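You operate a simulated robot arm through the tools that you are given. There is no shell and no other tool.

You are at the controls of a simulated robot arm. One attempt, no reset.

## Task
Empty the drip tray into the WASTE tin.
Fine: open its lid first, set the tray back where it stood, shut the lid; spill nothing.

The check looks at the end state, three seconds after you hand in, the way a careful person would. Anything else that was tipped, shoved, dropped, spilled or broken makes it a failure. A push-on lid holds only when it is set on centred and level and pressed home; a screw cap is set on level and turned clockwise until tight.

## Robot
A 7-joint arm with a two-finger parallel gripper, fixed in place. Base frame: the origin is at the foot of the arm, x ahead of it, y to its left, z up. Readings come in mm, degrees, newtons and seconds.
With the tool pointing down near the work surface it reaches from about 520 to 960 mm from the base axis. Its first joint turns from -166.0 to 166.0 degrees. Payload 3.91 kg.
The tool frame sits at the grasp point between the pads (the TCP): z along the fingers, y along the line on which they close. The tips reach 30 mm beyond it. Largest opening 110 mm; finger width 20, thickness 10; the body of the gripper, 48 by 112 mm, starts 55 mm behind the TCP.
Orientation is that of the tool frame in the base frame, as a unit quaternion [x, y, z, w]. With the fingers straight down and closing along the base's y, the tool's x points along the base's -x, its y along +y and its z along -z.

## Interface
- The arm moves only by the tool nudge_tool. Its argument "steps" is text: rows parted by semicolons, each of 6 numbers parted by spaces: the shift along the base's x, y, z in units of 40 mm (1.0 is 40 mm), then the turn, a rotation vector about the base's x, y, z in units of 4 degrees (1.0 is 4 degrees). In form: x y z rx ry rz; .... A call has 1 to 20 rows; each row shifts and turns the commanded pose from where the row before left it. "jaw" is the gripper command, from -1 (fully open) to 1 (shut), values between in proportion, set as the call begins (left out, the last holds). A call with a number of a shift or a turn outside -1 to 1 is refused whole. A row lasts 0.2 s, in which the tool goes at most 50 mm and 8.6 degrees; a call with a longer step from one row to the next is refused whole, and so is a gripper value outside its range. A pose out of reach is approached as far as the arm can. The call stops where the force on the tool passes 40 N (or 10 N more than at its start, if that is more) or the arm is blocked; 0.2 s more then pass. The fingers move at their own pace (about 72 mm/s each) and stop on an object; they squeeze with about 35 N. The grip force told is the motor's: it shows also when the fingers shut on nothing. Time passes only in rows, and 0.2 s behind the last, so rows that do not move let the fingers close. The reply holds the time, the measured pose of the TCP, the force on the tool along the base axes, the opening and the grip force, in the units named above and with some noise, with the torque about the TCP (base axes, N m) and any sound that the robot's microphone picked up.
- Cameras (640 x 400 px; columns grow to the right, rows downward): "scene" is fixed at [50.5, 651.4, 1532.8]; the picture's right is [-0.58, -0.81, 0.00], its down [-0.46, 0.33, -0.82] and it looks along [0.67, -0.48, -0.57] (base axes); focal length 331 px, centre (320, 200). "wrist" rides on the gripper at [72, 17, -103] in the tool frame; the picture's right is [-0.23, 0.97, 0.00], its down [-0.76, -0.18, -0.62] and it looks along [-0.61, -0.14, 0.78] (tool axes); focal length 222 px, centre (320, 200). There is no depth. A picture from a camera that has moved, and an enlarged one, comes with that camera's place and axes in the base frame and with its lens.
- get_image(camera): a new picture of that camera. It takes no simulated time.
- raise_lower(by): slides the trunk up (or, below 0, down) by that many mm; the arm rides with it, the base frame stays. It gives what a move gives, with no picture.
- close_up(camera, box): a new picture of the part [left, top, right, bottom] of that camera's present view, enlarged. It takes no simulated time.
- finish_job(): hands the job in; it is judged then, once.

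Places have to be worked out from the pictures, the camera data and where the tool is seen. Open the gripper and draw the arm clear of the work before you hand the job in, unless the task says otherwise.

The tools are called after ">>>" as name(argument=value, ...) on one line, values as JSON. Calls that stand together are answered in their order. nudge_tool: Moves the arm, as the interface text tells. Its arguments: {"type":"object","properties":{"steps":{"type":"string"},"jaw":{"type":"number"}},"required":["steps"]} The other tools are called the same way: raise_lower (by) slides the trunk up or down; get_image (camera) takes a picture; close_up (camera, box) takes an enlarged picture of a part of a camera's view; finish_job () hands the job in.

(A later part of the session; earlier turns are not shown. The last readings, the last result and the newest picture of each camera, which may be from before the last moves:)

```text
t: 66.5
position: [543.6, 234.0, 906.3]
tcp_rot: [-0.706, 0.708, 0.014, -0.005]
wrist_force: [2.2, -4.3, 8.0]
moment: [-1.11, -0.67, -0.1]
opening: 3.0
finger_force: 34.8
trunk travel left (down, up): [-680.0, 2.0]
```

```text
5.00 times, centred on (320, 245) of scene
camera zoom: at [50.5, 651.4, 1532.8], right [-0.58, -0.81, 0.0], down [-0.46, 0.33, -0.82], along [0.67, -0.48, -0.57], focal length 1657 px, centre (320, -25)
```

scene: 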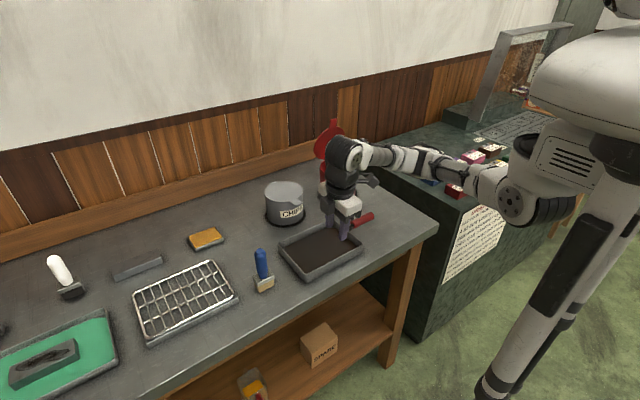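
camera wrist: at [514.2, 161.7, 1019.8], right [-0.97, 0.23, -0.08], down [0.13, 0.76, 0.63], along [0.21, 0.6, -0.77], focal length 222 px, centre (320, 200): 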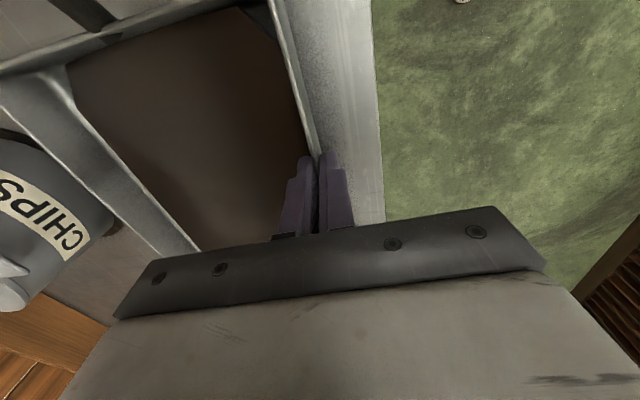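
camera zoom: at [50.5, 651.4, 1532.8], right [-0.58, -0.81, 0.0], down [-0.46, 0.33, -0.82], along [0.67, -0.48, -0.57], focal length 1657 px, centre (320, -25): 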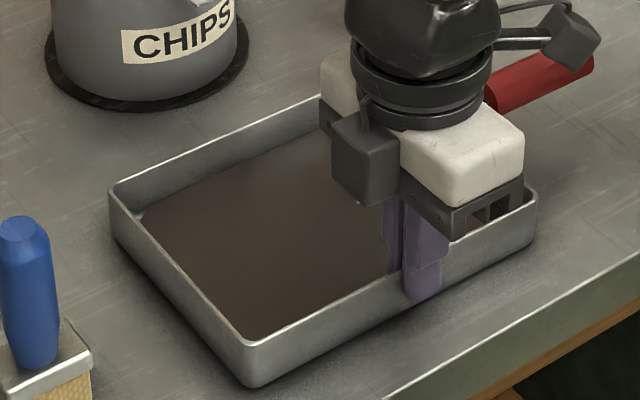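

The tray is essentially seated, with only a millimetre or two of mismatch. I'll take back half the rotation, relax the downward push, then release.

>>> nudge_tool(steps="0 0 0.02 -0.12 -0.12 0;0 0 0.02 -0.12 -0.12 0;0 0 0 0 0 0")

>>> nudge_tool(steps="0 0 0 0 0 0;0 0 0 0 0 0;0 0 0 0 0 0", jaw=0.2)

>>> close_up(camera="scene", box=[275, 205, 365, 285])

>>> close_up(camera="wrist", box=[240, 60, 420, 230])

```text
t: 67.3
position: [541.9, 234.5, 907.5]
tcp_rot: [0.707, -0.707, -0.002, 0.005]
wrist_force: [0.5, -0.6, 0.1]
moment: [0.35, -0.1, -0.02]
opening: 2.4
finger_force: 35.2
trunk travel left (down, up): [-680.0, 2.0]
```

```text
t: 68.1
position: [542.1, 233.1, 907.0]
tcp_rot: [-0.707, 0.707, 0.001, -0.005]
wrist_force: [-0.1, 0.2, -0.2]
moment: [0.02, 0.02, -0.02]
opening: 43.9
finger_force: 0.1
trunk travel left (down, up): [-680.0, 2.0]
```

```text
5.00 times, centred on (320, 245) of scene
camera zoom: at [50.5, 651.4, 1532.8], right [-0.58, -0.81, 0.0], down [-0.46, 0.33, -0.82], along [0.67, -0.48, -0.57], focal length 1657 px, centre (320, -25)
```

zoom: 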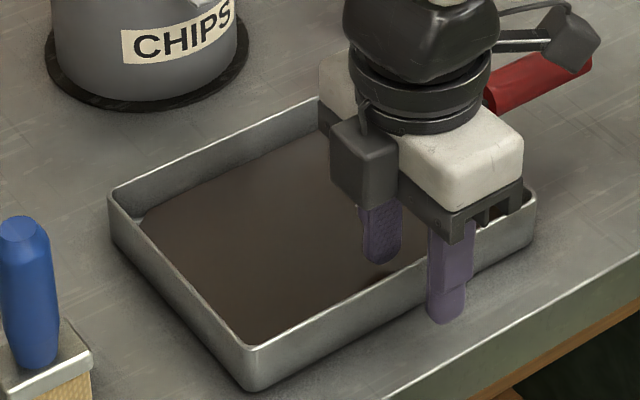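

```text
2.35 times, centred on (330, 145) of wrist
camera zoom: at [525.4, 162.7, 1011.6], right [-0.97, 0.23, 0.01], down [0.18, 0.76, 0.62], along [0.13, 0.6, -0.79], focal length 523 px, centre (296, 329)
```

zoom: 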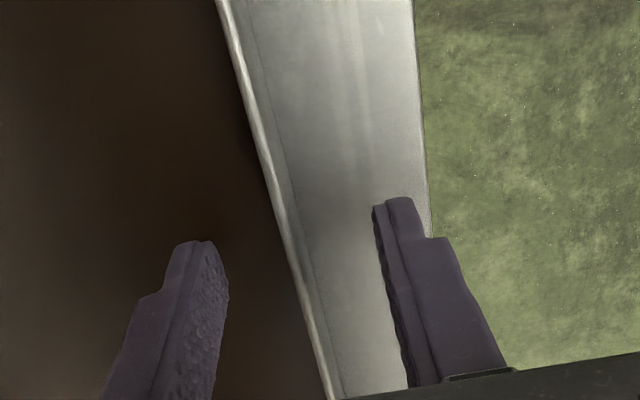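

The tray rests flat and the tool is vertical and centred on the wall. I'll shift 25 mm to −y along the wall, close, and lift a little.

>>> nudge_tool(steps="0 -0.3 0 0 0 0;0 -0.33 -0.03 0 0 0;0 0 0 0 0 0")

>>> nudge_tool(steps="0 0 0 0 0 0;0 0 0 0 0 0;0 0 0 0 0 0;0 0 0 0 0 0", jaw=1)

>>> nudge_tool(steps="0 0 0.05 0 0 0;0 0 0.05 0 0 0;0 0 0.1 0 0 0;0 0 0.1 0 0 0;0 0 0 0 0 0")

>>> close_up(camera="scene", box=[275, 205, 365, 285])

>>> get_image(camera="wrist")

```text
t: 68.9
position: [542.5, 208.9, 907.4]
tcp_rot: [-0.707, 0.707, 0.002, -0.006]
wrist_force: [-0.5, 0.0, 0.0]
moment: [-0.02, 0.04, 0.0]
opening: 44.0
finger_force: 0.0
trunk travel left (down, up): [-680.0, 2.0]
```

```text
t: 69.9
position: [543.5, 209.3, 907.5]
tcp_rot: [-0.707, 0.707, 0.002, -0.006]
wrist_force: [-0.9, -0.1, -0.4]
moment: [0.0, -0.23, 0.05]
opening: 2.3
finger_force: 34.6
trunk travel left (down, up): [-680.0, 2.0]
```

```text
t: 71.1
position: [542.6, 208.3, 919.6]
tcp_rot: [-0.707, 0.707, 0.002, -0.005]
wrist_force: [0.0, -0.2, -3.3]
moment: [0.02, 0.23, 0.02]
opening: 2.7
finger_force: 34.3
trunk travel left (down, up): [-680.0, 2.0]
```

```text
5.00 times, centred on (320, 245) of scene
camera zoom: at [50.5, 651.4, 1532.8], right [-0.58, -0.81, 0.0], down [-0.46, 0.33, -0.82], along [0.67, -0.48, -0.57], focal length 1657 px, centre (320, -25)
```

zoom: 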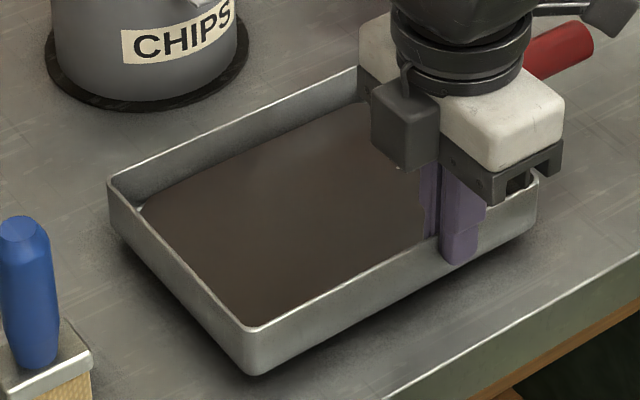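

```text
taken
camera wrist: at [525.9, 136.7, 1022.8], right [-0.97, 0.23, 0.01], down [0.18, 0.76, 0.62], along [0.13, 0.6, -0.79], focal length 222 px, centre (320, 200)
```

wrist: 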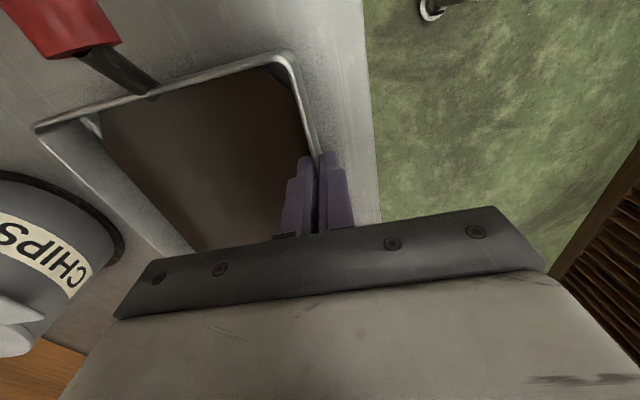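

The tray is balanced: 3.3 N load, almost no twist, and level within about 1°. I'll lift it smoothly straight up to carrying height, clear of the tins.

>>> nudge_tool(steps="0 0 0.15 0 0 0;0 0 0.25 0 0 0;0 0 0.35 0 0 0;0 0 0.35 0 0 0;0 0 0.35 0 0 0;0 0 0.35 0 0 0;0 0 0.35 0 0 0;0 0 0.35 0 0 0;0 0 0.35 0 0 0;0 0 0.3 0 0 0;0 0 0.2 0 0 0;0 0 0.1 0 0 0;0 0 0 0 0 0")

>>> get_image(camera="scene")

>>> close_up(camera="scene", box=[260, 130, 420, 260])

>>> get_image(camera="wrist")

```text
t: 73.9
position: [541.8, 209.8, 1056.3]
tcp_rot: [-0.707, 0.707, 0.002, -0.006]
wrist_force: [0.5, 0.1, -2.8]
moment: [0.0, 0.26, -0.02]
opening: 2.5
finger_force: 34.5
trunk travel left (down, up): [-680.0, 2.0]
```

```text
taken
```

scene: 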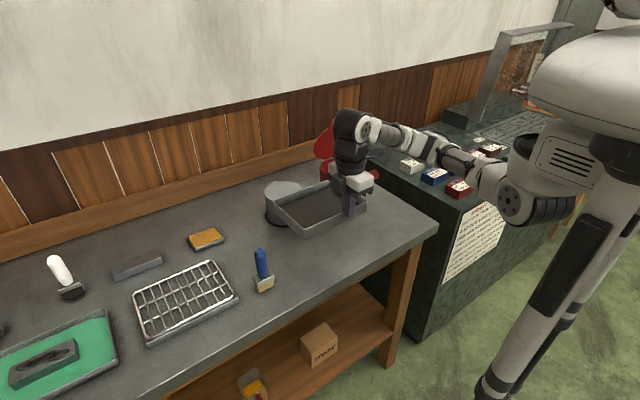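

```text
3.08 times, centred on (340, 195) of scene
camera zoom: at [50.5, 651.4, 1532.8], right [-0.58, -0.81, 0.0], down [-0.46, 0.33, -0.82], along [0.67, -0.48, -0.57], focal length 1019 px, centre (258, 215)
```

zoom: 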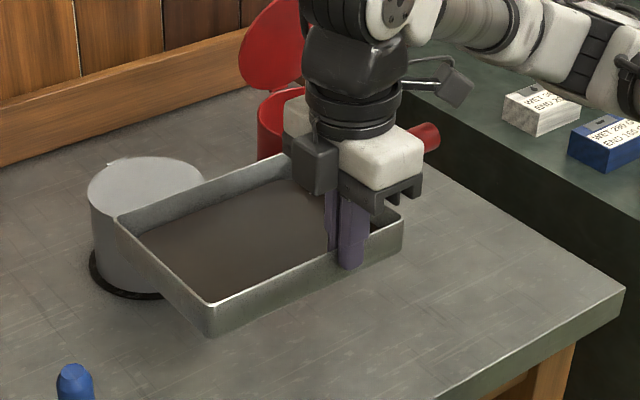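

```text
taken
camera wrist: at [525.8, 138.0, 1161.0], right [-0.97, 0.23, 0.01], down [0.18, 0.76, 0.62], along [0.13, 0.6, -0.79], focal length 222 px, centre (320, 200)
```

wrist: 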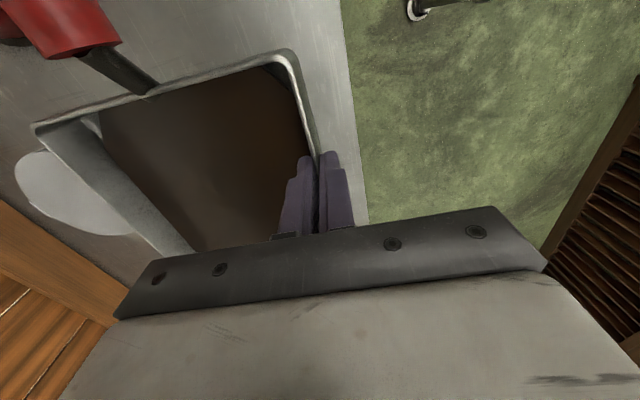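

The tray is level at carrying height. I'll turn it −100° about the vertical while moving it toward the tin, in gentle 2° rows.

>>> nudge_tool(steps="0.03 0 0 0 0 -0.2;0.06 -0.005 0 0 0 -0.35;0.087 -0.008 0 0 0 -0.5;0.087 -0.008 0 0 0 -0.5;0.087 -0.008 0 0 0 -0.5;0.087 -0.008 0 0 0 -0.5;0.087 -0.008 0 0 0 -0.5;0.087 -0.008 0 0 0 -0.5;0.087 -0.008 0 0 0 -0.5;0.087 -0.008 0 0 0 -0.5;0.087 -0.008 0 0 0 -0.5;0.087 -0.008 0 0 0 -0.5;0.087 -0.008 0 0 0 -0.5;0.087 -0.008 0 0 0 -0.5;0.087 -0.008 0 0 0 -0.5;0.087 -0.008 0 0 0 -0.5;0.087 -0.008 0 0 0 -0.5;0.087 -0.008 0 0 0 -0.5")

>>> get_image(camera="scene")

```text
t: 77.7
position: [602.7, 202.9, 1057.7]
tcp_rot: [-0.467, 0.884, 0.003, -0.005]
wrist_force: [-0.1, -0.1, -3.3]
moment: [0.18, 0.25, 0.03]
opening: 2.4
finger_force: 34.8
trunk travel left (down, up): [-680.0, 2.0]
```

```text
taken
```

scene: 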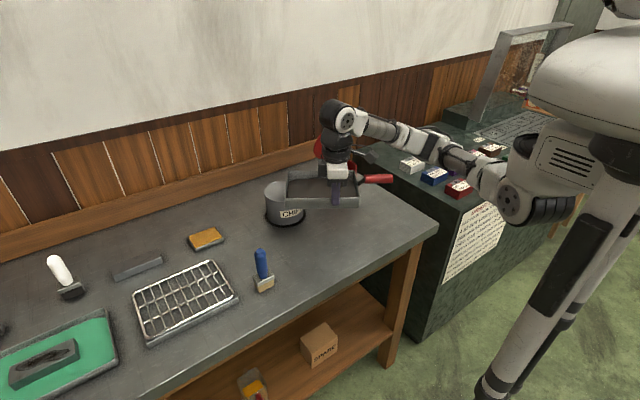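

Smooth so far with a steady load. Continuing the turn.

>>> nudge_tool(steps="0.087 -0.009 0 0 0 -0.5;0.087 -0.009 0 0 0 -0.5;0.087 -0.009 0 0 0 -0.5;0.087 -0.009 0 0 0 -0.5;0.087 -0.009 0 0 0 -0.5;0.087 -0.009 0 0 0 -0.5;0.087 -0.009 0 0 0 -0.5;0.087 -0.009 0 0 0 -0.5;0.087 -0.009 0 0 0 -0.5;0.087 -0.009 0 0 0 -0.5;0.087 -0.009 0 0 0 -0.5;0.087 -0.009 0 0 0 -0.5;0.087 -0.009 0 0 0 -0.5;0.087 -0.009 0 0 0 -0.5;0.087 -0.009 0 0 0 -0.5;0.087 -0.009 0 0 0 -0.5")

>>> get_image(camera="scene")

>>> get_image(camera="wrist")

```text
t: 81.1
position: [657.7, 197.7, 1056.7]
tcp_rot: [-0.205, 0.979, 0.005, -0.004]
wrist_force: [0.4, 1.1, -4.3]
moment: [0.24, 0.08, 0.01]
opening: 2.4
finger_force: 35.0
trunk travel left (down, up): [-680.0, 2.0]
```

```text
taken
```

scene: 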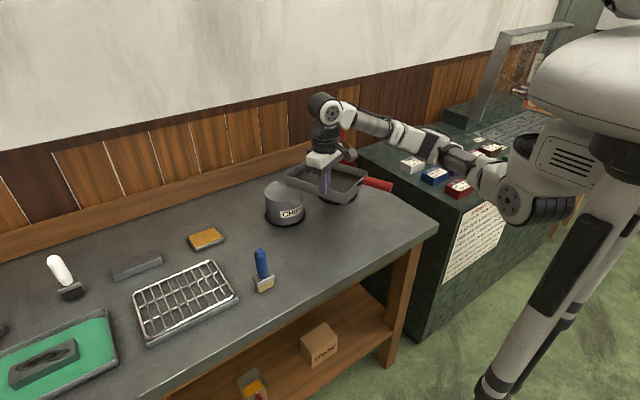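

```text
taken
camera wrist: at [585.0, 183.8, 1161.0], right [-0.18, 0.98, 0.01], down [0.77, 0.14, 0.62], along [0.61, 0.12, -0.79], focal length 222 px, centre (320, 200)
```

wrist: 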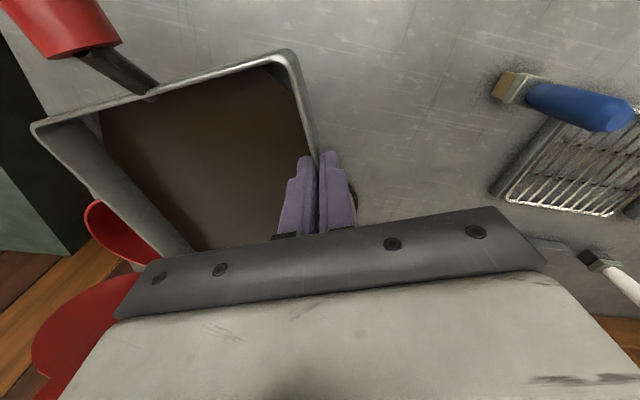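

Continuing the last third of the turn, slowing at the end.

>>> nudge_tool(steps="0.087 -0.009 0 0 0 -0.5;0.087 -0.009 0 0 0 -0.5;0.087 -0.009 0 0 0 -0.5;0.087 -0.009 0 0 0 -0.5;0.087 -0.009 0 0 0 -0.5;0.087 -0.009 0 0 0 -0.5;0.087 -0.009 0 0 0 -0.5;0.087 -0.009 0 0 0 -0.5;0.087 -0.009 0 0 0 -0.5;0.087 -0.009 0 0 0 -0.5;0.087 -0.009 0 0 0 -0.5;0.087 -0.009 0 0 0 -0.5;0.087 -0.009 0 0 0 -0.5;0.087 -0.009 0 0 0 -0.5;0.087 -0.009 0 0 0 -0.5;0.087 -0.009 0 0 0 -0.5;0.05 0 0 0 0 -0.3;0.03 0 0 0 0 -0.15;0 0 0 0 0 0")

>>> get_image(camera="scene")

>>> close_up(camera="scene", box=[250, 100, 430, 240])

>>> get_image(camera="wrist")

```text
t: 85.1
position: [718.0, 191.4, 1057.2]
tcp_rot: [0.087, 0.996, 0.005, -0.002]
wrist_force: [-0.3, 0.0, -2.8]
moment: [0.24, -0.07, 0.01]
opening: 2.5
finger_force: 34.7
trunk travel left (down, up): [-680.0, 2.0]
```

```text
taken
```

scene: 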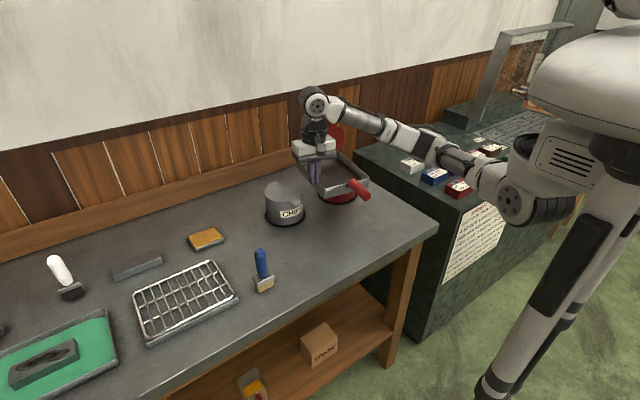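

```text
2.86 times, centred on (340, 170) of scene
camera zoom: at [50.5, 651.4, 1532.8], right [-0.58, -0.81, 0.0], down [-0.46, 0.33, -0.82], along [0.67, -0.48, -0.57], focal length 947 px, centre (263, 286)
```

zoom: 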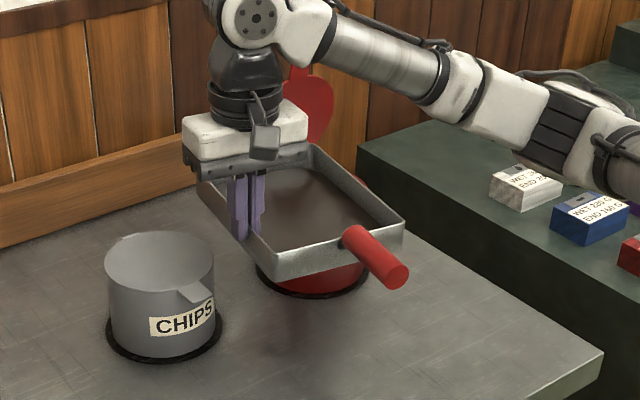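

```text
taken
camera wrist: at [648.6, 219.4, 1160.9], right [0.39, 0.92, 0.01], down [0.72, -0.31, 0.62], along [0.57, -0.24, -0.79], focal length 222 px, centre (320, 200)
```

wrist: 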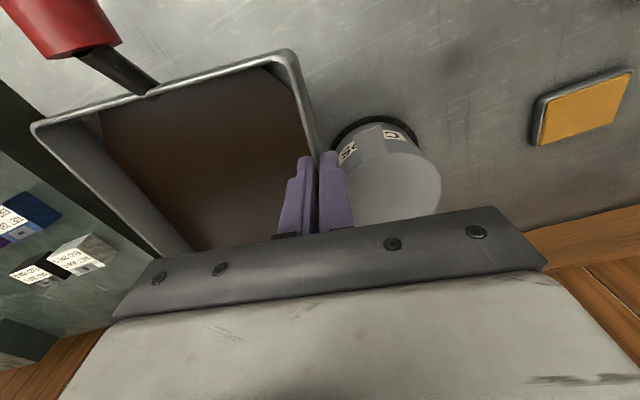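

The tray's far-left corner now hangs over the WASTE mouth: the predicted corner at about (820, 28, 1045) matches the picture. I'll start tilting about the diagonal so that corner becomes the spout, moving the tool so the corner stays put. First I'll go to 8°, just before overflow.

>>> nudge_tool(steps="0.0014 -0.0038 0.0412 0.1175 0.0428 0;0.0028 -0.0076 0.0824 0.235 0.0855 0;0.0028 -0.0076 0.0824 0.235 0.0855 0;0.0028 -0.0076 0.0824 0.235 0.0855 0;0.0014 -0.0038 0.0412 0.1175 0.0428 0;0.0047 -0.013 0.0816 0.235 0.0855 0;0.0047 -0.013 0.0816 0.235 0.0855 0;0.0047 -0.013 0.0816 0.235 0.0855 0;0.0047 -0.013 0.0816 0.235 0.0855 0;0 0 0 0 0 0")

>>> close_up(camera="scene", box=[250, 100, 430, 240])

>>> get_image(camera="wrist")

```text
t: 87.3
position: [718.2, 187.0, 1082.8]
tcp_rot: [0.087, 0.993, 0.069, -0.032]
wrist_force: [0.0, -1.4, -3.9]
moment: [0.24, -0.03, -0.01]
opening: 2.6
finger_force: 34.9
trunk travel left (down, up): [-680.0, 2.0]
```

```text
2.86 times, centred on (340, 170) of scene
camera zoom: at [50.5, 651.4, 1532.8], right [-0.58, -0.81, 0.0], down [-0.46, 0.33, -0.82], along [0.67, -0.48, -0.57], focal length 947 px, centre (263, 286)
```

zoom: 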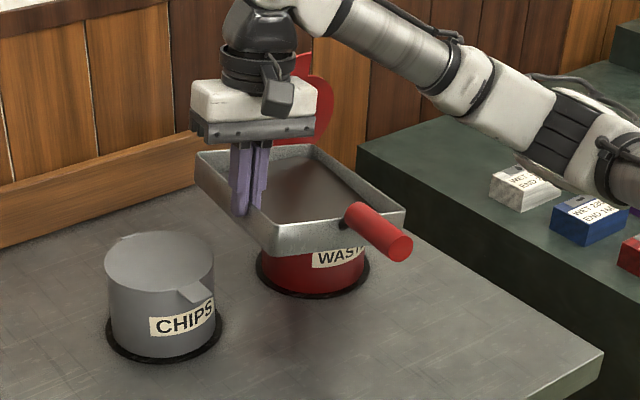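

```text
taken
camera wrist: at [655.1, 202.4, 1192.6], right [0.4, 0.91, 0.11], down [0.75, -0.39, 0.54], along [0.53, -0.13, -0.84], focal length 222 px, centre (320, 200)
```

wrist: 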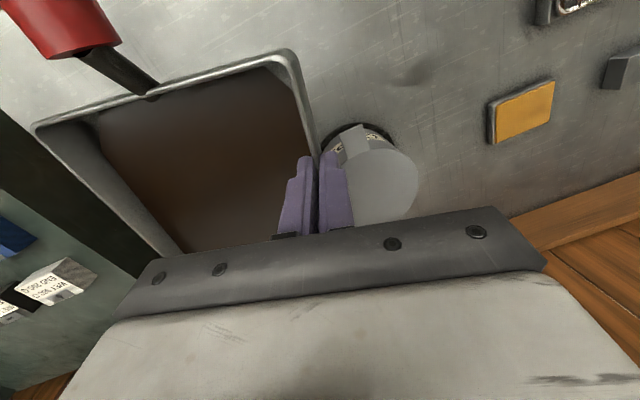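

The grip is steady and nothing has overflowed yet. I'll continue slowly at 0.5° per row to 15°.

>>> nudge_tool(steps="0.0031 -0.0085 0.0404 0.1175 0.0428 0;0.0031 -0.0085 0.0404 0.1175 0.0428 0;0.0031 -0.0085 0.0404 0.1175 0.0428 0;0.0031 -0.0085 0.0404 0.1175 0.0428 0;0.0039 -0.0108 0.0397 0.1175 0.0428 0;0.0039 -0.0108 0.0397 0.1175 0.0428 0;0.0039 -0.0108 0.0397 0.1175 0.0428 0;0.0039 -0.0108 0.0397 0.1175 0.0428 0;0.0039 -0.0108 0.0397 0.1175 0.0428 0;0.0039 -0.0108 0.0397 0.1175 0.0428 0;0.0039 -0.0108 0.0397 0.1175 0.0428 0;0.0039 -0.0108 0.0397 0.1175 0.0428 0;0.0039 -0.0108 0.0397 0.1175 0.0428 0;0.0039 -0.0108 0.0397 0.1175 0.0428 0")

>>> close_up(camera="scene", box=[270, 110, 400, 220])

>>> get_image(camera="wrist")

```text
t: 90.3
position: [720.2, 181.7, 1105.8]
tcp_rot: [0.087, 0.987, 0.124, -0.058]
wrist_force: [0.1, -0.3, -3.3]
moment: [0.22, -0.02, -0.02]
opening: 2.2
finger_force: 35.2
trunk travel left (down, up): [-680.0, 2.0]
```

```text
3.64 times, centred on (335, 165) of scene
camera zoom: at [50.5, 651.4, 1532.8], right [-0.58, -0.81, 0.0], down [-0.46, 0.33, -0.82], along [0.67, -0.48, -0.57], focal length 1205 px, centre (266, 327)
```

zoom: 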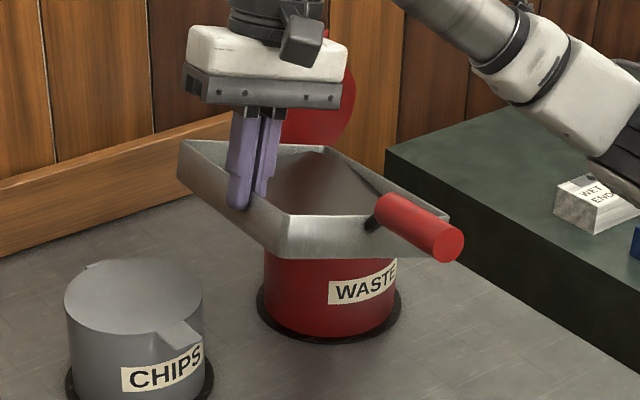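

```text
taken
camera wrist: at [662.0, 183.9, 1219.1], right [0.4, 0.89, 0.2], down [0.77, -0.45, 0.46], along [0.5, -0.03, -0.87], focal length 222 px, centre (320, 200)
```

wrist: 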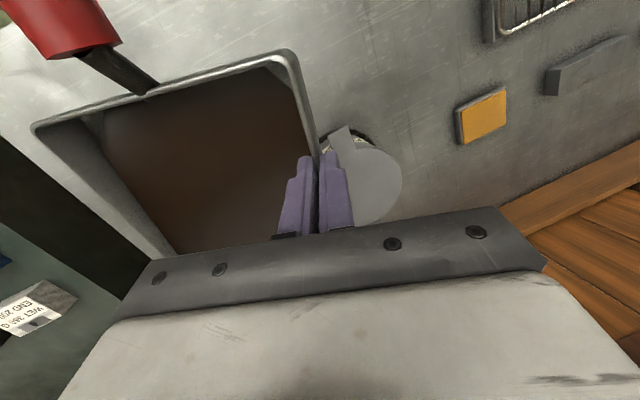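

I'll look closely into the tray to see how the contents behave.

>>> close_up(camera="wrist", box=[20, 30, 340, 250])

>>> close_up(camera="scene", box=[300, 130, 370, 200])

```text
1.82 times, centred on (180, 140) of wrist
camera zoom: at [662.0, 183.9, 1219.1], right [0.4, 0.89, 0.2], down [0.77, -0.45, 0.46], along [0.5, -0.03, -0.87], focal length 404 px, centre (574, 309)
```

zoom: 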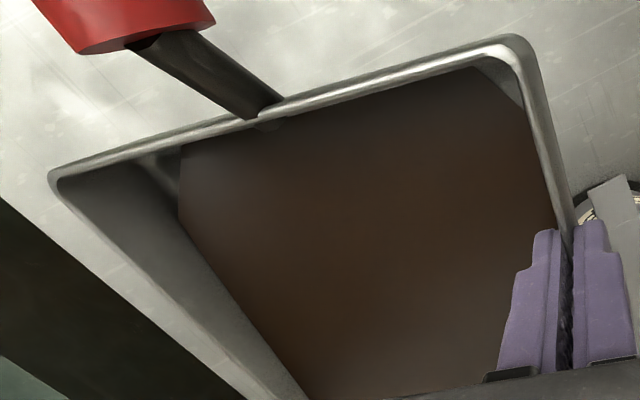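

```text
5.71 times, centred on (335, 165) of scene
camera zoom: at [50.5, 651.4, 1532.8], right [-0.58, -0.81, 0.0], down [-0.46, 0.33, -0.82], along [0.67, -0.48, -0.57], focal length 1893 px, centre (234, 400)
```

zoom: 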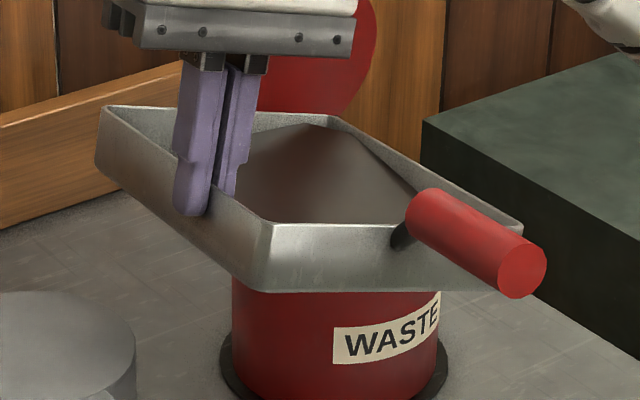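

The contents haven't started to run yet. I'll continue slowly to 25°.

>>> nudge_tool(steps="0.0051 -0.014 0.0386 0.1175 0.0428 0;0.0051 -0.014 0.0386 0.1175 0.0428 0;0.0051 -0.014 0.0386 0.1175 0.0428 0;0.0051 -0.014 0.0386 0.1175 0.0428 0;0.0051 -0.014 0.0386 0.1175 0.0428 0;0.0051 -0.014 0.0386 0.1175 0.0428 0;0.0051 -0.014 0.0386 0.1175 0.0428 0;0.0051 -0.014 0.0386 0.1175 0.0428 0;0.0051 -0.014 0.0386 0.1175 0.0428 0;0.0051 -0.014 0.0386 0.1175 0.0428 0;0.0062 -0.0171 0.0371 0.1175 0.0428 0;0.0062 -0.0171 0.0371 0.1175 0.0428 0;0.0062 -0.0171 0.0371 0.1175 0.0428 0;0.0062 -0.0171 0.0371 0.1175 0.0428 0;0.0062 -0.0171 0.0371 0.1175 0.0428 0;0.0062 -0.0171 0.0371 0.1175 0.0428 0;0.0062 -0.0171 0.0371 0.1175 0.0428 0;0.0062 -0.0171 0.0371 0.1175 0.0428 0;0.0062 -0.0171 0.0371 0.1175 0.0428 0;0.0062 -0.0171 0.0371 0.1175 0.0428 0")

>>> close_up(camera="scene", box=[290, 110, 390, 210])

>>> close_up(camera="wrist", box=[20, 30, 340, 250])

```text
t: 94.5
position: [724.3, 168.9, 1135.3]
tcp_rot: [0.086, 0.971, 0.201, -0.094]
wrist_force: [-0.4, 0.4, -2.6]
moment: [0.14, -0.07, 0.0]
opening: 2.4
finger_force: 35.1
trunk travel left (down, up): [-680.0, 2.0]
```

```text
4.00 times, centred on (340, 160) of scene
camera zoom: at [50.5, 651.4, 1532.8], right [-0.58, -0.81, 0.0], down [-0.46, 0.33, -0.82], along [0.67, -0.48, -0.57], focal length 1325 px, centre (240, 360)
```

zoom: 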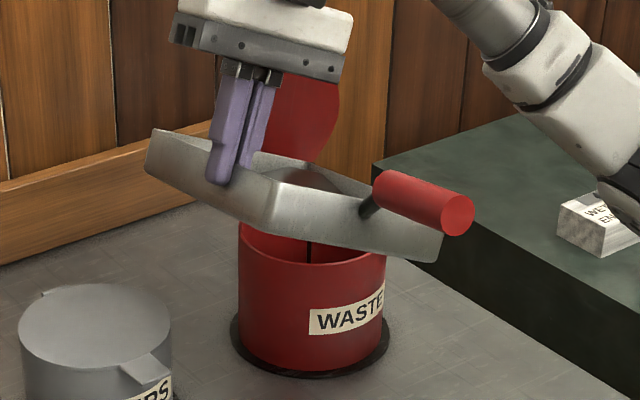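

```text
1.82 times, centred on (180, 140) of wrist
camera zoom: at [672.5, 152.2, 1249.9], right [0.42, 0.85, 0.32], down [0.79, -0.51, 0.33], along [0.44, 0.11, -0.89], focal length 404 px, centre (574, 309)
```

zoom: 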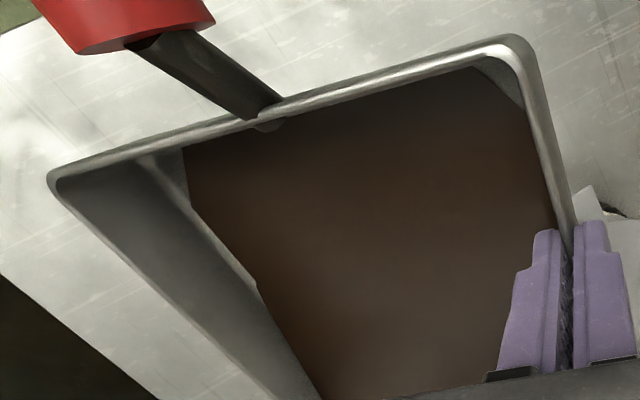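

A thin stream is falling into the middle of the WASTE mouth. I'll zoom to confirm, then keep tilting slowly.

>>> close_up(camera="scene", box=[325, 145, 365, 185])

>>> nudge_tool(steps="0 0 0 0 0 0;0 0 0 0 0 0;0 0 0 0 0 0;0 0 0 0 0 0;0 0 0 0 0 0")

>>> close_up(camera="scene", box=[325, 145, 365, 185])

```text
10.00 times, centred on (345, 165) of scene
camera zoom: at [50.5, 651.4, 1532.8], right [-0.58, -0.81, 0.0], down [-0.46, 0.33, -0.82], along [0.67, -0.48, -0.57], focal length 3313 px, centre (70, 550)
```

zoom: 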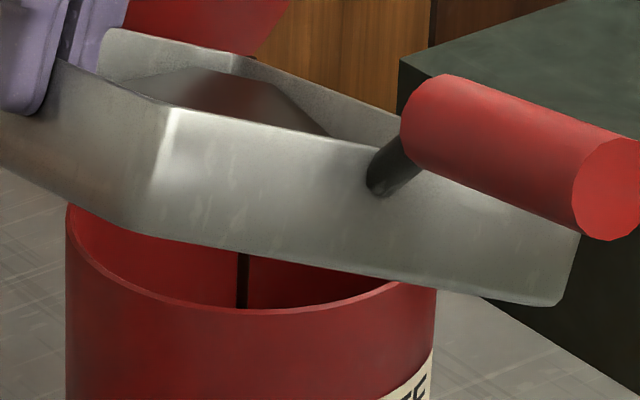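

```text
t: 95.7
position: [725.4, 168.7, 1134.3]
tcp_rot: [0.085, 0.971, 0.202, -0.094]
wrist_force: [-0.3, -0.1, -2.8]
moment: [0.17, -0.06, 0.0]
opening: 2.4
finger_force: 35.1
trunk travel left (down, up): [-680.0, 2.0]
```

```text
10.00 times, centred on (345, 165) of scene
camera zoom: at [50.5, 651.4, 1532.8], right [-0.58, -0.81, 0.0], down [-0.46, 0.33, -0.82], along [0.67, -0.48, -0.57], focal length 3313 px, centre (70, 550)
```

zoom: 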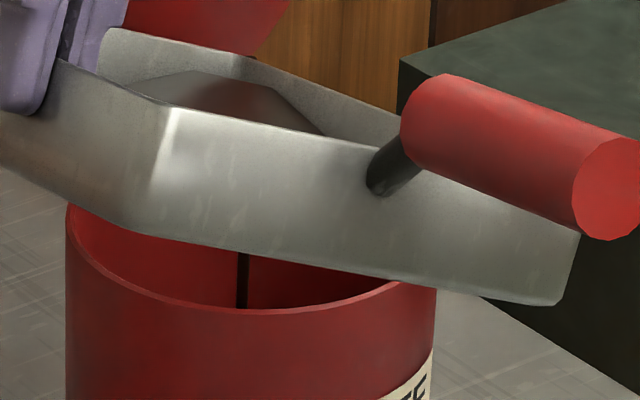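

The stream falls vertically from the corner at (820, 28), well inside the mouth. I'll keep tilting at 0.5° per row.

>>> nudge_tool(steps="0.0073 -0.0201 0.0354 0.1175 0.0428 0;0.0073 -0.0201 0.0354 0.1175 0.0428 0;0.0073 -0.0201 0.0354 0.1175 0.0428 0;0.0073 -0.0201 0.0354 0.1175 0.0428 0;0.0073 -0.0201 0.0354 0.1175 0.0428 0;0.0073 -0.0201 0.0354 0.1175 0.0428 0;0.0073 -0.0201 0.0354 0.1175 0.0428 0;0.0073 -0.0201 0.0354 0.1175 0.0428 0;0.0073 -0.0201 0.0354 0.1175 0.0428 0;0.0073 -0.0201 0.0354 0.1175 0.0428 0;0.0083 -0.0229 0.0334 0.1175 0.0428 0;0.0083 -0.0229 0.0334 0.1175 0.0428 0;0.0083 -0.0229 0.0334 0.1175 0.0428 0;0.0083 -0.0229 0.0334 0.1175 0.0428 0;0.0083 -0.0229 0.0334 0.1175 0.0428 0;0.0083 -0.0229 0.0334 0.1175 0.0428 0;0.0083 -0.0229 0.0334 0.1175 0.0428 0;0.0083 -0.0229 0.0334 0.1175 0.0428 0;0.0083 -0.0229 0.0334 0.1175 0.0428 0;0.0083 -0.0229 0.0334 0.1175 0.0428 0")

>>> close_up(camera="scene", box=[290, 110, 390, 210])

>>> close_up(camera="wrist", box=[20, 30, 340, 250])

```text
t: 99.9
position: [730.8, 152.2, 1163.7]
tcp_rot: [0.083, 0.948, 0.278, -0.129]
wrist_force: [0.6, 0.8, -2.0]
moment: [0.12, -0.09, 0.01]
opening: 2.5
finger_force: 35.0
trunk travel left (down, up): [-680.0, 2.0]
```

```text
4.00 times, centred on (340, 160) of scene
camera zoom: at [50.5, 651.4, 1532.8], right [-0.58, -0.81, 0.0], down [-0.46, 0.33, -0.82], along [0.67, -0.48, -0.57], focal length 1325 px, centre (240, 360)
```

zoom: 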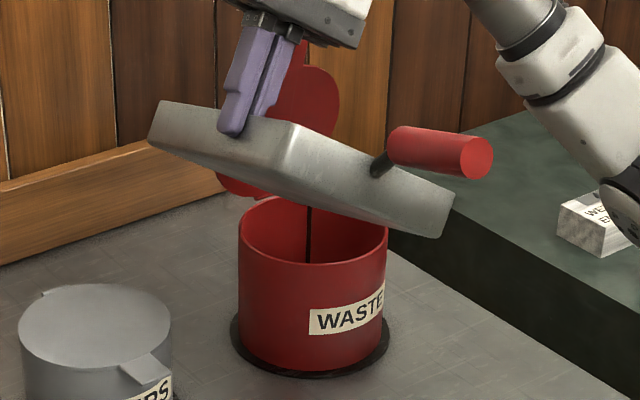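

```text
1.82 times, centred on (180, 140) of wrist
camera zoom: at [685.8, 116.3, 1276.2], right [0.44, 0.79, 0.43], down [0.81, -0.56, 0.19], along [0.39, 0.26, -0.88], focal length 404 px, centre (574, 309)
```

zoom: 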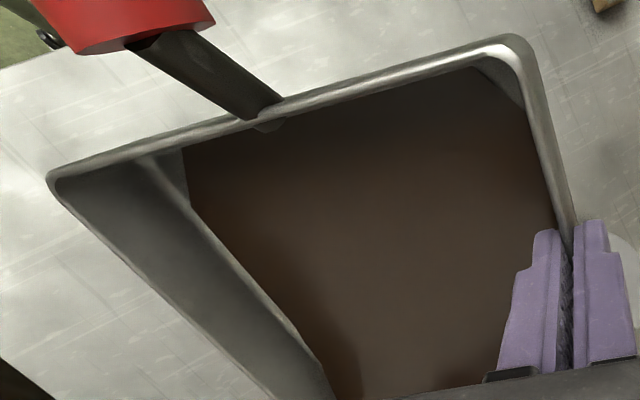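

It's draining well; the load is down to 2.0 N. Continuing to 45°.

>>> nudge_tool(steps="0.0093 -0.0256 0.0312 0.1175 0.0428 0;0.0093 -0.0256 0.0312 0.1175 0.0428 0;0.0093 -0.0256 0.0312 0.1175 0.0428 0;0.0093 -0.0256 0.0312 0.1175 0.0428 0;0.0093 -0.0256 0.0312 0.1175 0.0428 0;0.0093 -0.0256 0.0312 0.1175 0.0428 0;0.0093 -0.0256 0.0312 0.1175 0.0428 0;0.0093 -0.0256 0.0312 0.1175 0.0428 0;0.0093 -0.0256 0.0312 0.1175 0.0428 0;0.0093 -0.0256 0.0312 0.1175 0.0428 0;0.0102 -0.028 0.0287 0.1175 0.0428 0;0.0102 -0.028 0.0287 0.1175 0.0428 0;0.0102 -0.028 0.0287 0.1175 0.0428 0;0.0102 -0.028 0.0287 0.1175 0.0428 0;0.0102 -0.028 0.0287 0.1175 0.0428 0;0.0102 -0.028 0.0287 0.1175 0.0428 0;0.0102 -0.028 0.0287 0.1175 0.0428 0;0.0102 -0.028 0.0287 0.1175 0.0428 0;0.0102 -0.028 0.0287 0.1175 0.0428 0;0.0102 -0.028 0.0287 0.1175 0.0428 0")

>>> close_up(camera="scene", box=[290, 110, 390, 210])

>>> close_up(camera="wrist", box=[20, 30, 340, 250])

```text
t: 104.1
position: [738.2, 131.1, 1185.0]
tcp_rot: [0.081, 0.918, 0.352, -0.163]
wrist_force: [0.1, 0.0, -2.0]
moment: [0.12, -0.07, 0.02]
opening: 2.2
finger_force: 35.3
trunk travel left (down, up): [-680.0, 2.0]
```

```text
4.00 times, centred on (340, 160) of scene
camera zoom: at [50.5, 651.4, 1532.8], right [-0.58, -0.81, 0.0], down [-0.46, 0.33, -0.82], along [0.67, -0.48, -0.57], focal length 1325 px, centre (240, 360)
```

zoom: 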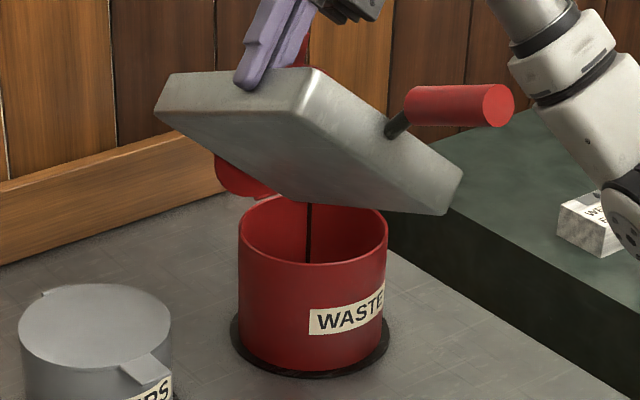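

```text
1.82 times, centred on (180, 140) of wrist
camera zoom: at [700.1, 76.9, 1294.5], right [0.47, 0.71, 0.52], down [0.82, -0.58, 0.05], along [0.34, 0.4, -0.85], focal length 404 px, centre (574, 309)
```

zoom: 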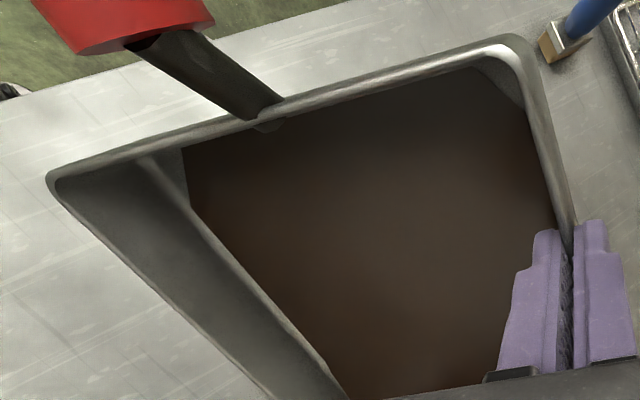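

Still a clean stream into the tin. Continuing to 55°.

>>> nudge_tool(steps="0.011 -0.0303 0.026 0.1175 0.0428 0;0.011 -0.0303 0.026 0.1175 0.0428 0;0.011 -0.0303 0.026 0.1175 0.0428 0;0.011 -0.0303 0.026 0.1175 0.0428 0;0.011 -0.0303 0.026 0.1175 0.0428 0;0.011 -0.0303 0.026 0.1175 0.0428 0;0.011 -0.0303 0.026 0.1175 0.0428 0;0.011 -0.0303 0.026 0.1175 0.0428 0;0.011 -0.0303 0.026 0.1175 0.0428 0;0.011 -0.0303 0.026 0.1175 0.0428 0;0.01175 -0.0323 0.0231 0.1175 0.0428 0;0.01175 -0.0323 0.0231 0.1175 0.0428 0;0.01175 -0.0323 0.0231 0.1175 0.0428 0;0.01175 -0.0323 0.0231 0.1175 0.0428 0;0.01175 -0.0323 0.0231 0.1175 0.0428 0;0.01175 -0.0323 0.0231 0.1175 0.0428 0;0.01175 -0.0323 0.0231 0.1175 0.0428 0;0.01175 -0.0323 0.0231 0.1175 0.0428 0;0.01175 -0.0323 0.0231 0.1175 0.0428 0;0.01175 -0.0323 0.0231 0.1175 0.0428 0")

>>> get_image(camera="scene")

>>> close_up(camera="scene", box=[290, 110, 390, 210])

>>> close_up(camera="wrist", box=[20, 30, 340, 250])

```text
t: 108.3
position: [749.4, 105.5, 1204.3]
tcp_rot: [0.077, 0.881, 0.423, -0.196]
wrist_force: [-0.1, -0.4, -1.1]
moment: [0.03, -0.07, -0.01]
opening: 2.3
finger_force: 34.7
trunk travel left (down, up): [-680.0, 2.0]
```

```text
taken
```

scene: 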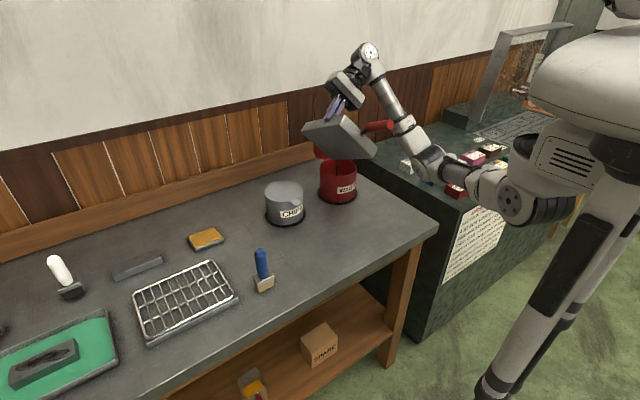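

```text
4.00 times, centred on (340, 160) of scene
camera zoom: at [50.5, 651.4, 1532.8], right [-0.58, -0.81, 0.0], down [-0.46, 0.33, -0.82], along [0.67, -0.48, -0.57], focal length 1325 px, centre (240, 360)
```

zoom: 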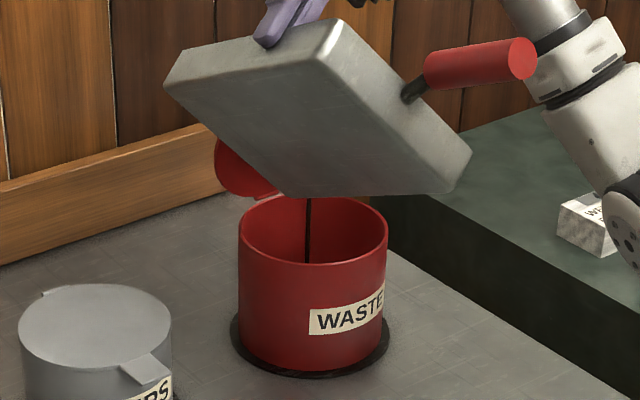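

```text
1.82 times, centred on (180, 140) of wrist
camera zoom: at [715.2, 34.9, 1305.0], right [0.5, 0.62, 0.6], down [0.81, -0.57, -0.09], along [0.29, 0.54, -0.79], focal length 404 px, centre (574, 309)
```

zoom: 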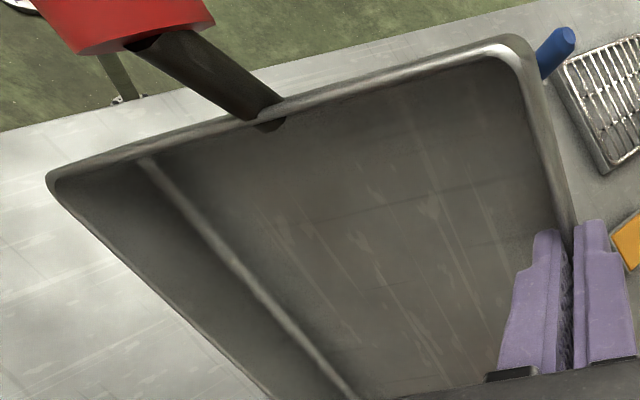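

The tray bottom is bare and the load has dropped to 1.1 N; the last of the stream is running into the tin. I'll tilt on to 70° to drain the corner and let it finish.

>>> nudge_tool(steps="0.0124 -0.0341 0.02 0.1175 0.0428 0;0.0124 -0.0341 0.02 0.1175 0.0428 0;0.0124 -0.0341 0.02 0.1175 0.0428 0;0.0124 -0.0341 0.02 0.1175 0.0428 0;0.0124 -0.0341 0.02 0.1175 0.0428 0;0.0124 -0.0341 0.02 0.1175 0.0428 0;0.0124 -0.0341 0.02 0.1175 0.0428 0;0.0124 -0.0341 0.02 0.1175 0.0428 0;0.0124 -0.0341 0.02 0.1175 0.0428 0;0.0124 -0.0341 0.02 0.1175 0.0428 0;0.0258 -0.0712 0.0334 0.235 0.0856 0;0.0258 -0.0712 0.0334 0.235 0.0856 0;0.0258 -0.0712 0.0334 0.235 0.0856 0;0.0258 -0.0712 0.0334 0.235 0.0856 0;0.0258 -0.0712 0.0334 0.235 0.0856 0;0.0268 -0.0736 0.0268 0.235 0.0856 0;0.0268 -0.0736 0.0268 0.235 0.0856 0;0.0268 -0.0736 0.0268 0.235 0.0856 0;0.0268 -0.0736 0.0268 0.235 0.0856 0;0.0268 -0.0736 0.0268 0.235 0.0856 0")

>>> close_up(camera="scene", box=[290, 100, 390, 200])

>>> close_up(camera="wrist", box=[20, 30, 340, 250])

```text
t: 112.5
position: [763.4, 63.8, 1224.7]
tcp_rot: [0.072, 0.813, 0.525, -0.243]
wrist_force: [-0.5, -0.4, -2.9]
moment: [0.0, -0.08, 0.0]
opening: 2.1
finger_force: 35.4
trunk travel left (down, up): [-680.0, 2.0]
```

```text
4.00 times, centred on (340, 150) of scene
camera zoom: at [50.5, 651.4, 1532.8], right [-0.58, -0.81, 0.0], down [-0.46, 0.33, -0.82], along [0.67, -0.48, -0.57], focal length 1325 px, centre (240, 400)
```

zoom: 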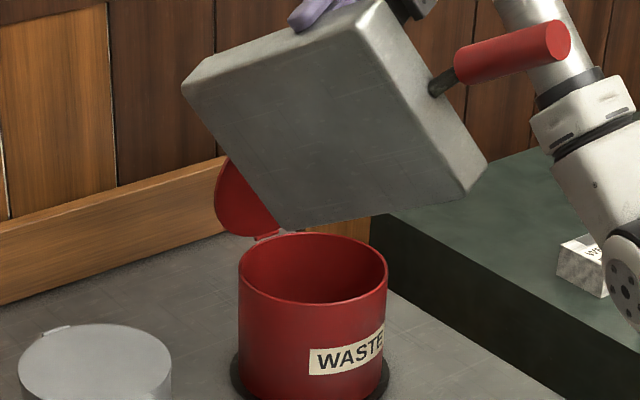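

```text
1.82 times, centred on (180, 140) of wrist
camera zoom: at [739.2, -29.6, 1307.1], right [0.56, 0.46, 0.69], down [0.8, -0.52, -0.3], along [0.22, 0.72, -0.66], focal length 404 px, centre (574, 309)
```

zoom: 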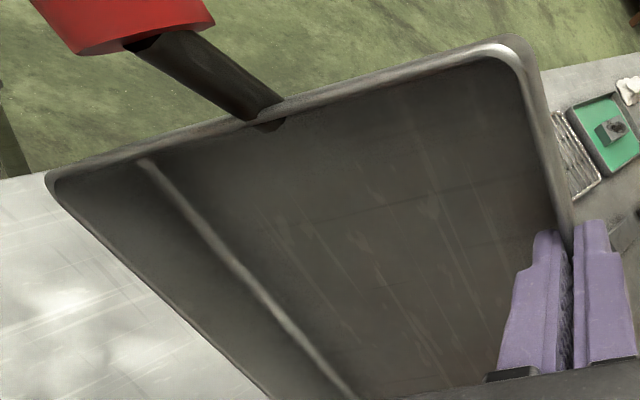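

The stream has stopped and the tray looks bare. I'll tilt on to 80° and hold for a second to be sure the corner is fully drained.

>>> nudge_tool(steps="0.0274 -0.0756 0.0198 0.235 0.0856 0;0.0274 -0.0756 0.0198 0.235 0.0856 0;0.0274 -0.0756 0.0198 0.235 0.0856 0;0.0274 -0.0756 0.0198 0.235 0.0856 0;0.0274 -0.0756 0.0198 0.235 0.0856 0;0.028 -0.0768 0.0128 0.235 0.0856 0;0.028 -0.0768 0.0128 0.235 0.0856 0;0.028 -0.0768 0.0128 0.235 0.0856 0;0.028 -0.0768 0.0128 0.235 0.0856 0;0.028 -0.0768 0.0128 0.235 0.0856 0;0 0 0 0 0 0;0 0 0 0 0 0;0 0 0 0 0 0;0 0 0 0 0 0;0 0 0 0 0 0")

>>> close_up(camera="scene", box=[290, 90, 420, 210])

>>> get_image(camera="wrist")

```text
t: 115.7
position: [772.6, 32.3, 1231.2]
tcp_rot: [0.067, 0.759, 0.587, -0.273]
wrist_force: [0.8, -0.3, -1.9]
moment: [-0.03, -0.11, -0.02]
opening: 2.5
finger_force: 35.5
trunk travel left (down, up): [-680.0, 2.0]
```

```text
3.33 times, centred on (355, 150) of scene
camera zoom: at [50.5, 651.4, 1532.8], right [-0.58, -0.81, 0.0], down [-0.46, 0.33, -0.82], along [0.67, -0.48, -0.57], focal length 1104 px, centre (203, 367)
```

zoom: 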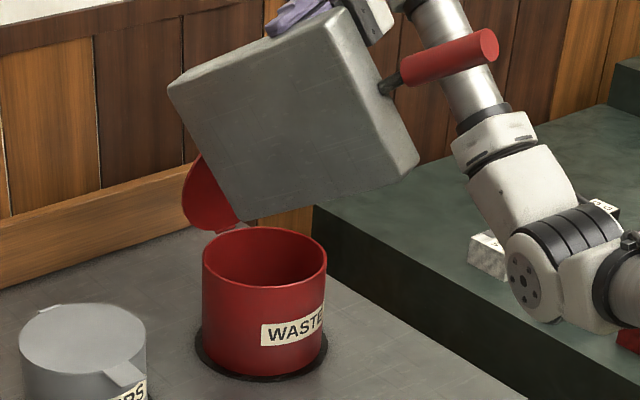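

```text
taken
camera wrist: at [753.4, -72.6, 1298.1], right [0.6, 0.34, 0.72], down [0.78, -0.47, -0.43], along [0.19, 0.82, -0.55], focal length 222 px, centre (320, 200)
```

wrist: 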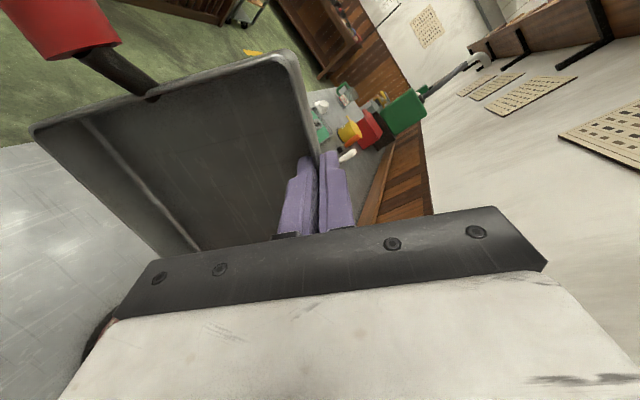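

The tray is empty, there's no drip, and the tin is undisturbed. I'll un-tilt by exactly reversing the path (80° → 30°).

>>> nudge_tool(steps="-0.07 0.192 -0.032 -0.5875 -0.214 0;-0.07 0.192 -0.032 -0.5875 -0.214 0;-0.0685 0.189 -0.0495 -0.5875 -0.214 0;-0.0685 0.189 -0.0495 -0.5875 -0.214 0;-0.067 0.184 -0.067 -0.5875 -0.214 0;-0.067 0.184 -0.067 -0.5875 -0.214 0;-0.0645 0.178 -0.0835 -0.5875 -0.214 0;-0.0645 0.178 -0.0835 -0.5875 -0.214 0;-0.062 0.1705 -0.1 -0.5875 -0.214 0;-0.062 0.1705 -0.1 -0.5875 -0.214 0;-0.05875 0.1615 -0.1155 -0.5875 -0.214 0;-0.05875 0.1615 -0.1155 -0.5875 -0.214 0;-0.055 0.1515 -0.13 -0.5875 -0.214 0;-0.055 0.1515 -0.13 -0.5875 -0.214 0;-0.051 0.14 -0.1435 -0.5875 -0.214 0;-0.051 0.14 -0.1435 -0.5875 -0.214 0;-0.0465 0.128 -0.156 -0.5875 -0.214 0;-0.0465 0.128 -0.156 -0.5875 -0.214 0;-0.0415 0.1145 -0.167 -0.5875 -0.214 0;-0.0415 0.1145 -0.167 -0.5875 -0.214 0")

>>> close_up(camera="scene", box=[270, 100, 420, 220])

>>> get_image(camera="wrist")

```text
t: 119.9
position: [728.9, 162.3, 1147.9]
tcp_rot: [0.083, 0.961, 0.24, -0.11]
wrist_force: [-0.6, -0.9, -1.5]
moment: [0.07, -0.07, 0.03]
opening: 2.6
finger_force: 35.0
trunk travel left (down, up): [-680.0, 2.0]
```

```text
3.33 times, centred on (345, 160) of scene
camera zoom: at [50.5, 651.4, 1532.8], right [-0.58, -0.81, 0.0], down [-0.46, 0.33, -0.82], along [0.67, -0.48, -0.57], focal length 1104 px, centre (237, 333)
```

zoom: 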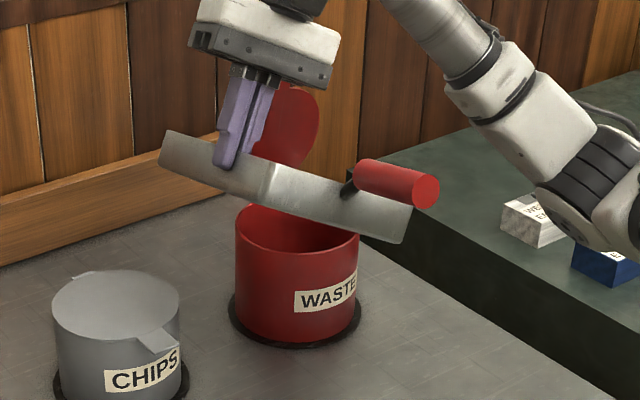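

```text
taken
camera wrist: at [677.9, 135.3, 1262.7], right [0.43, 0.82, 0.37], down [0.8, -0.54, 0.27], along [0.42, 0.18, -0.89], focal length 222 px, centre (320, 200)
```

wrist: 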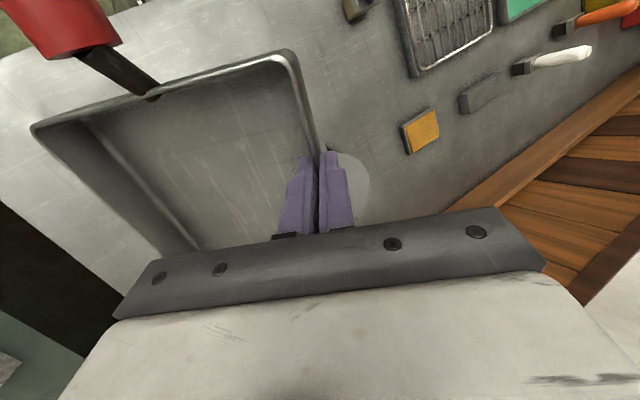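

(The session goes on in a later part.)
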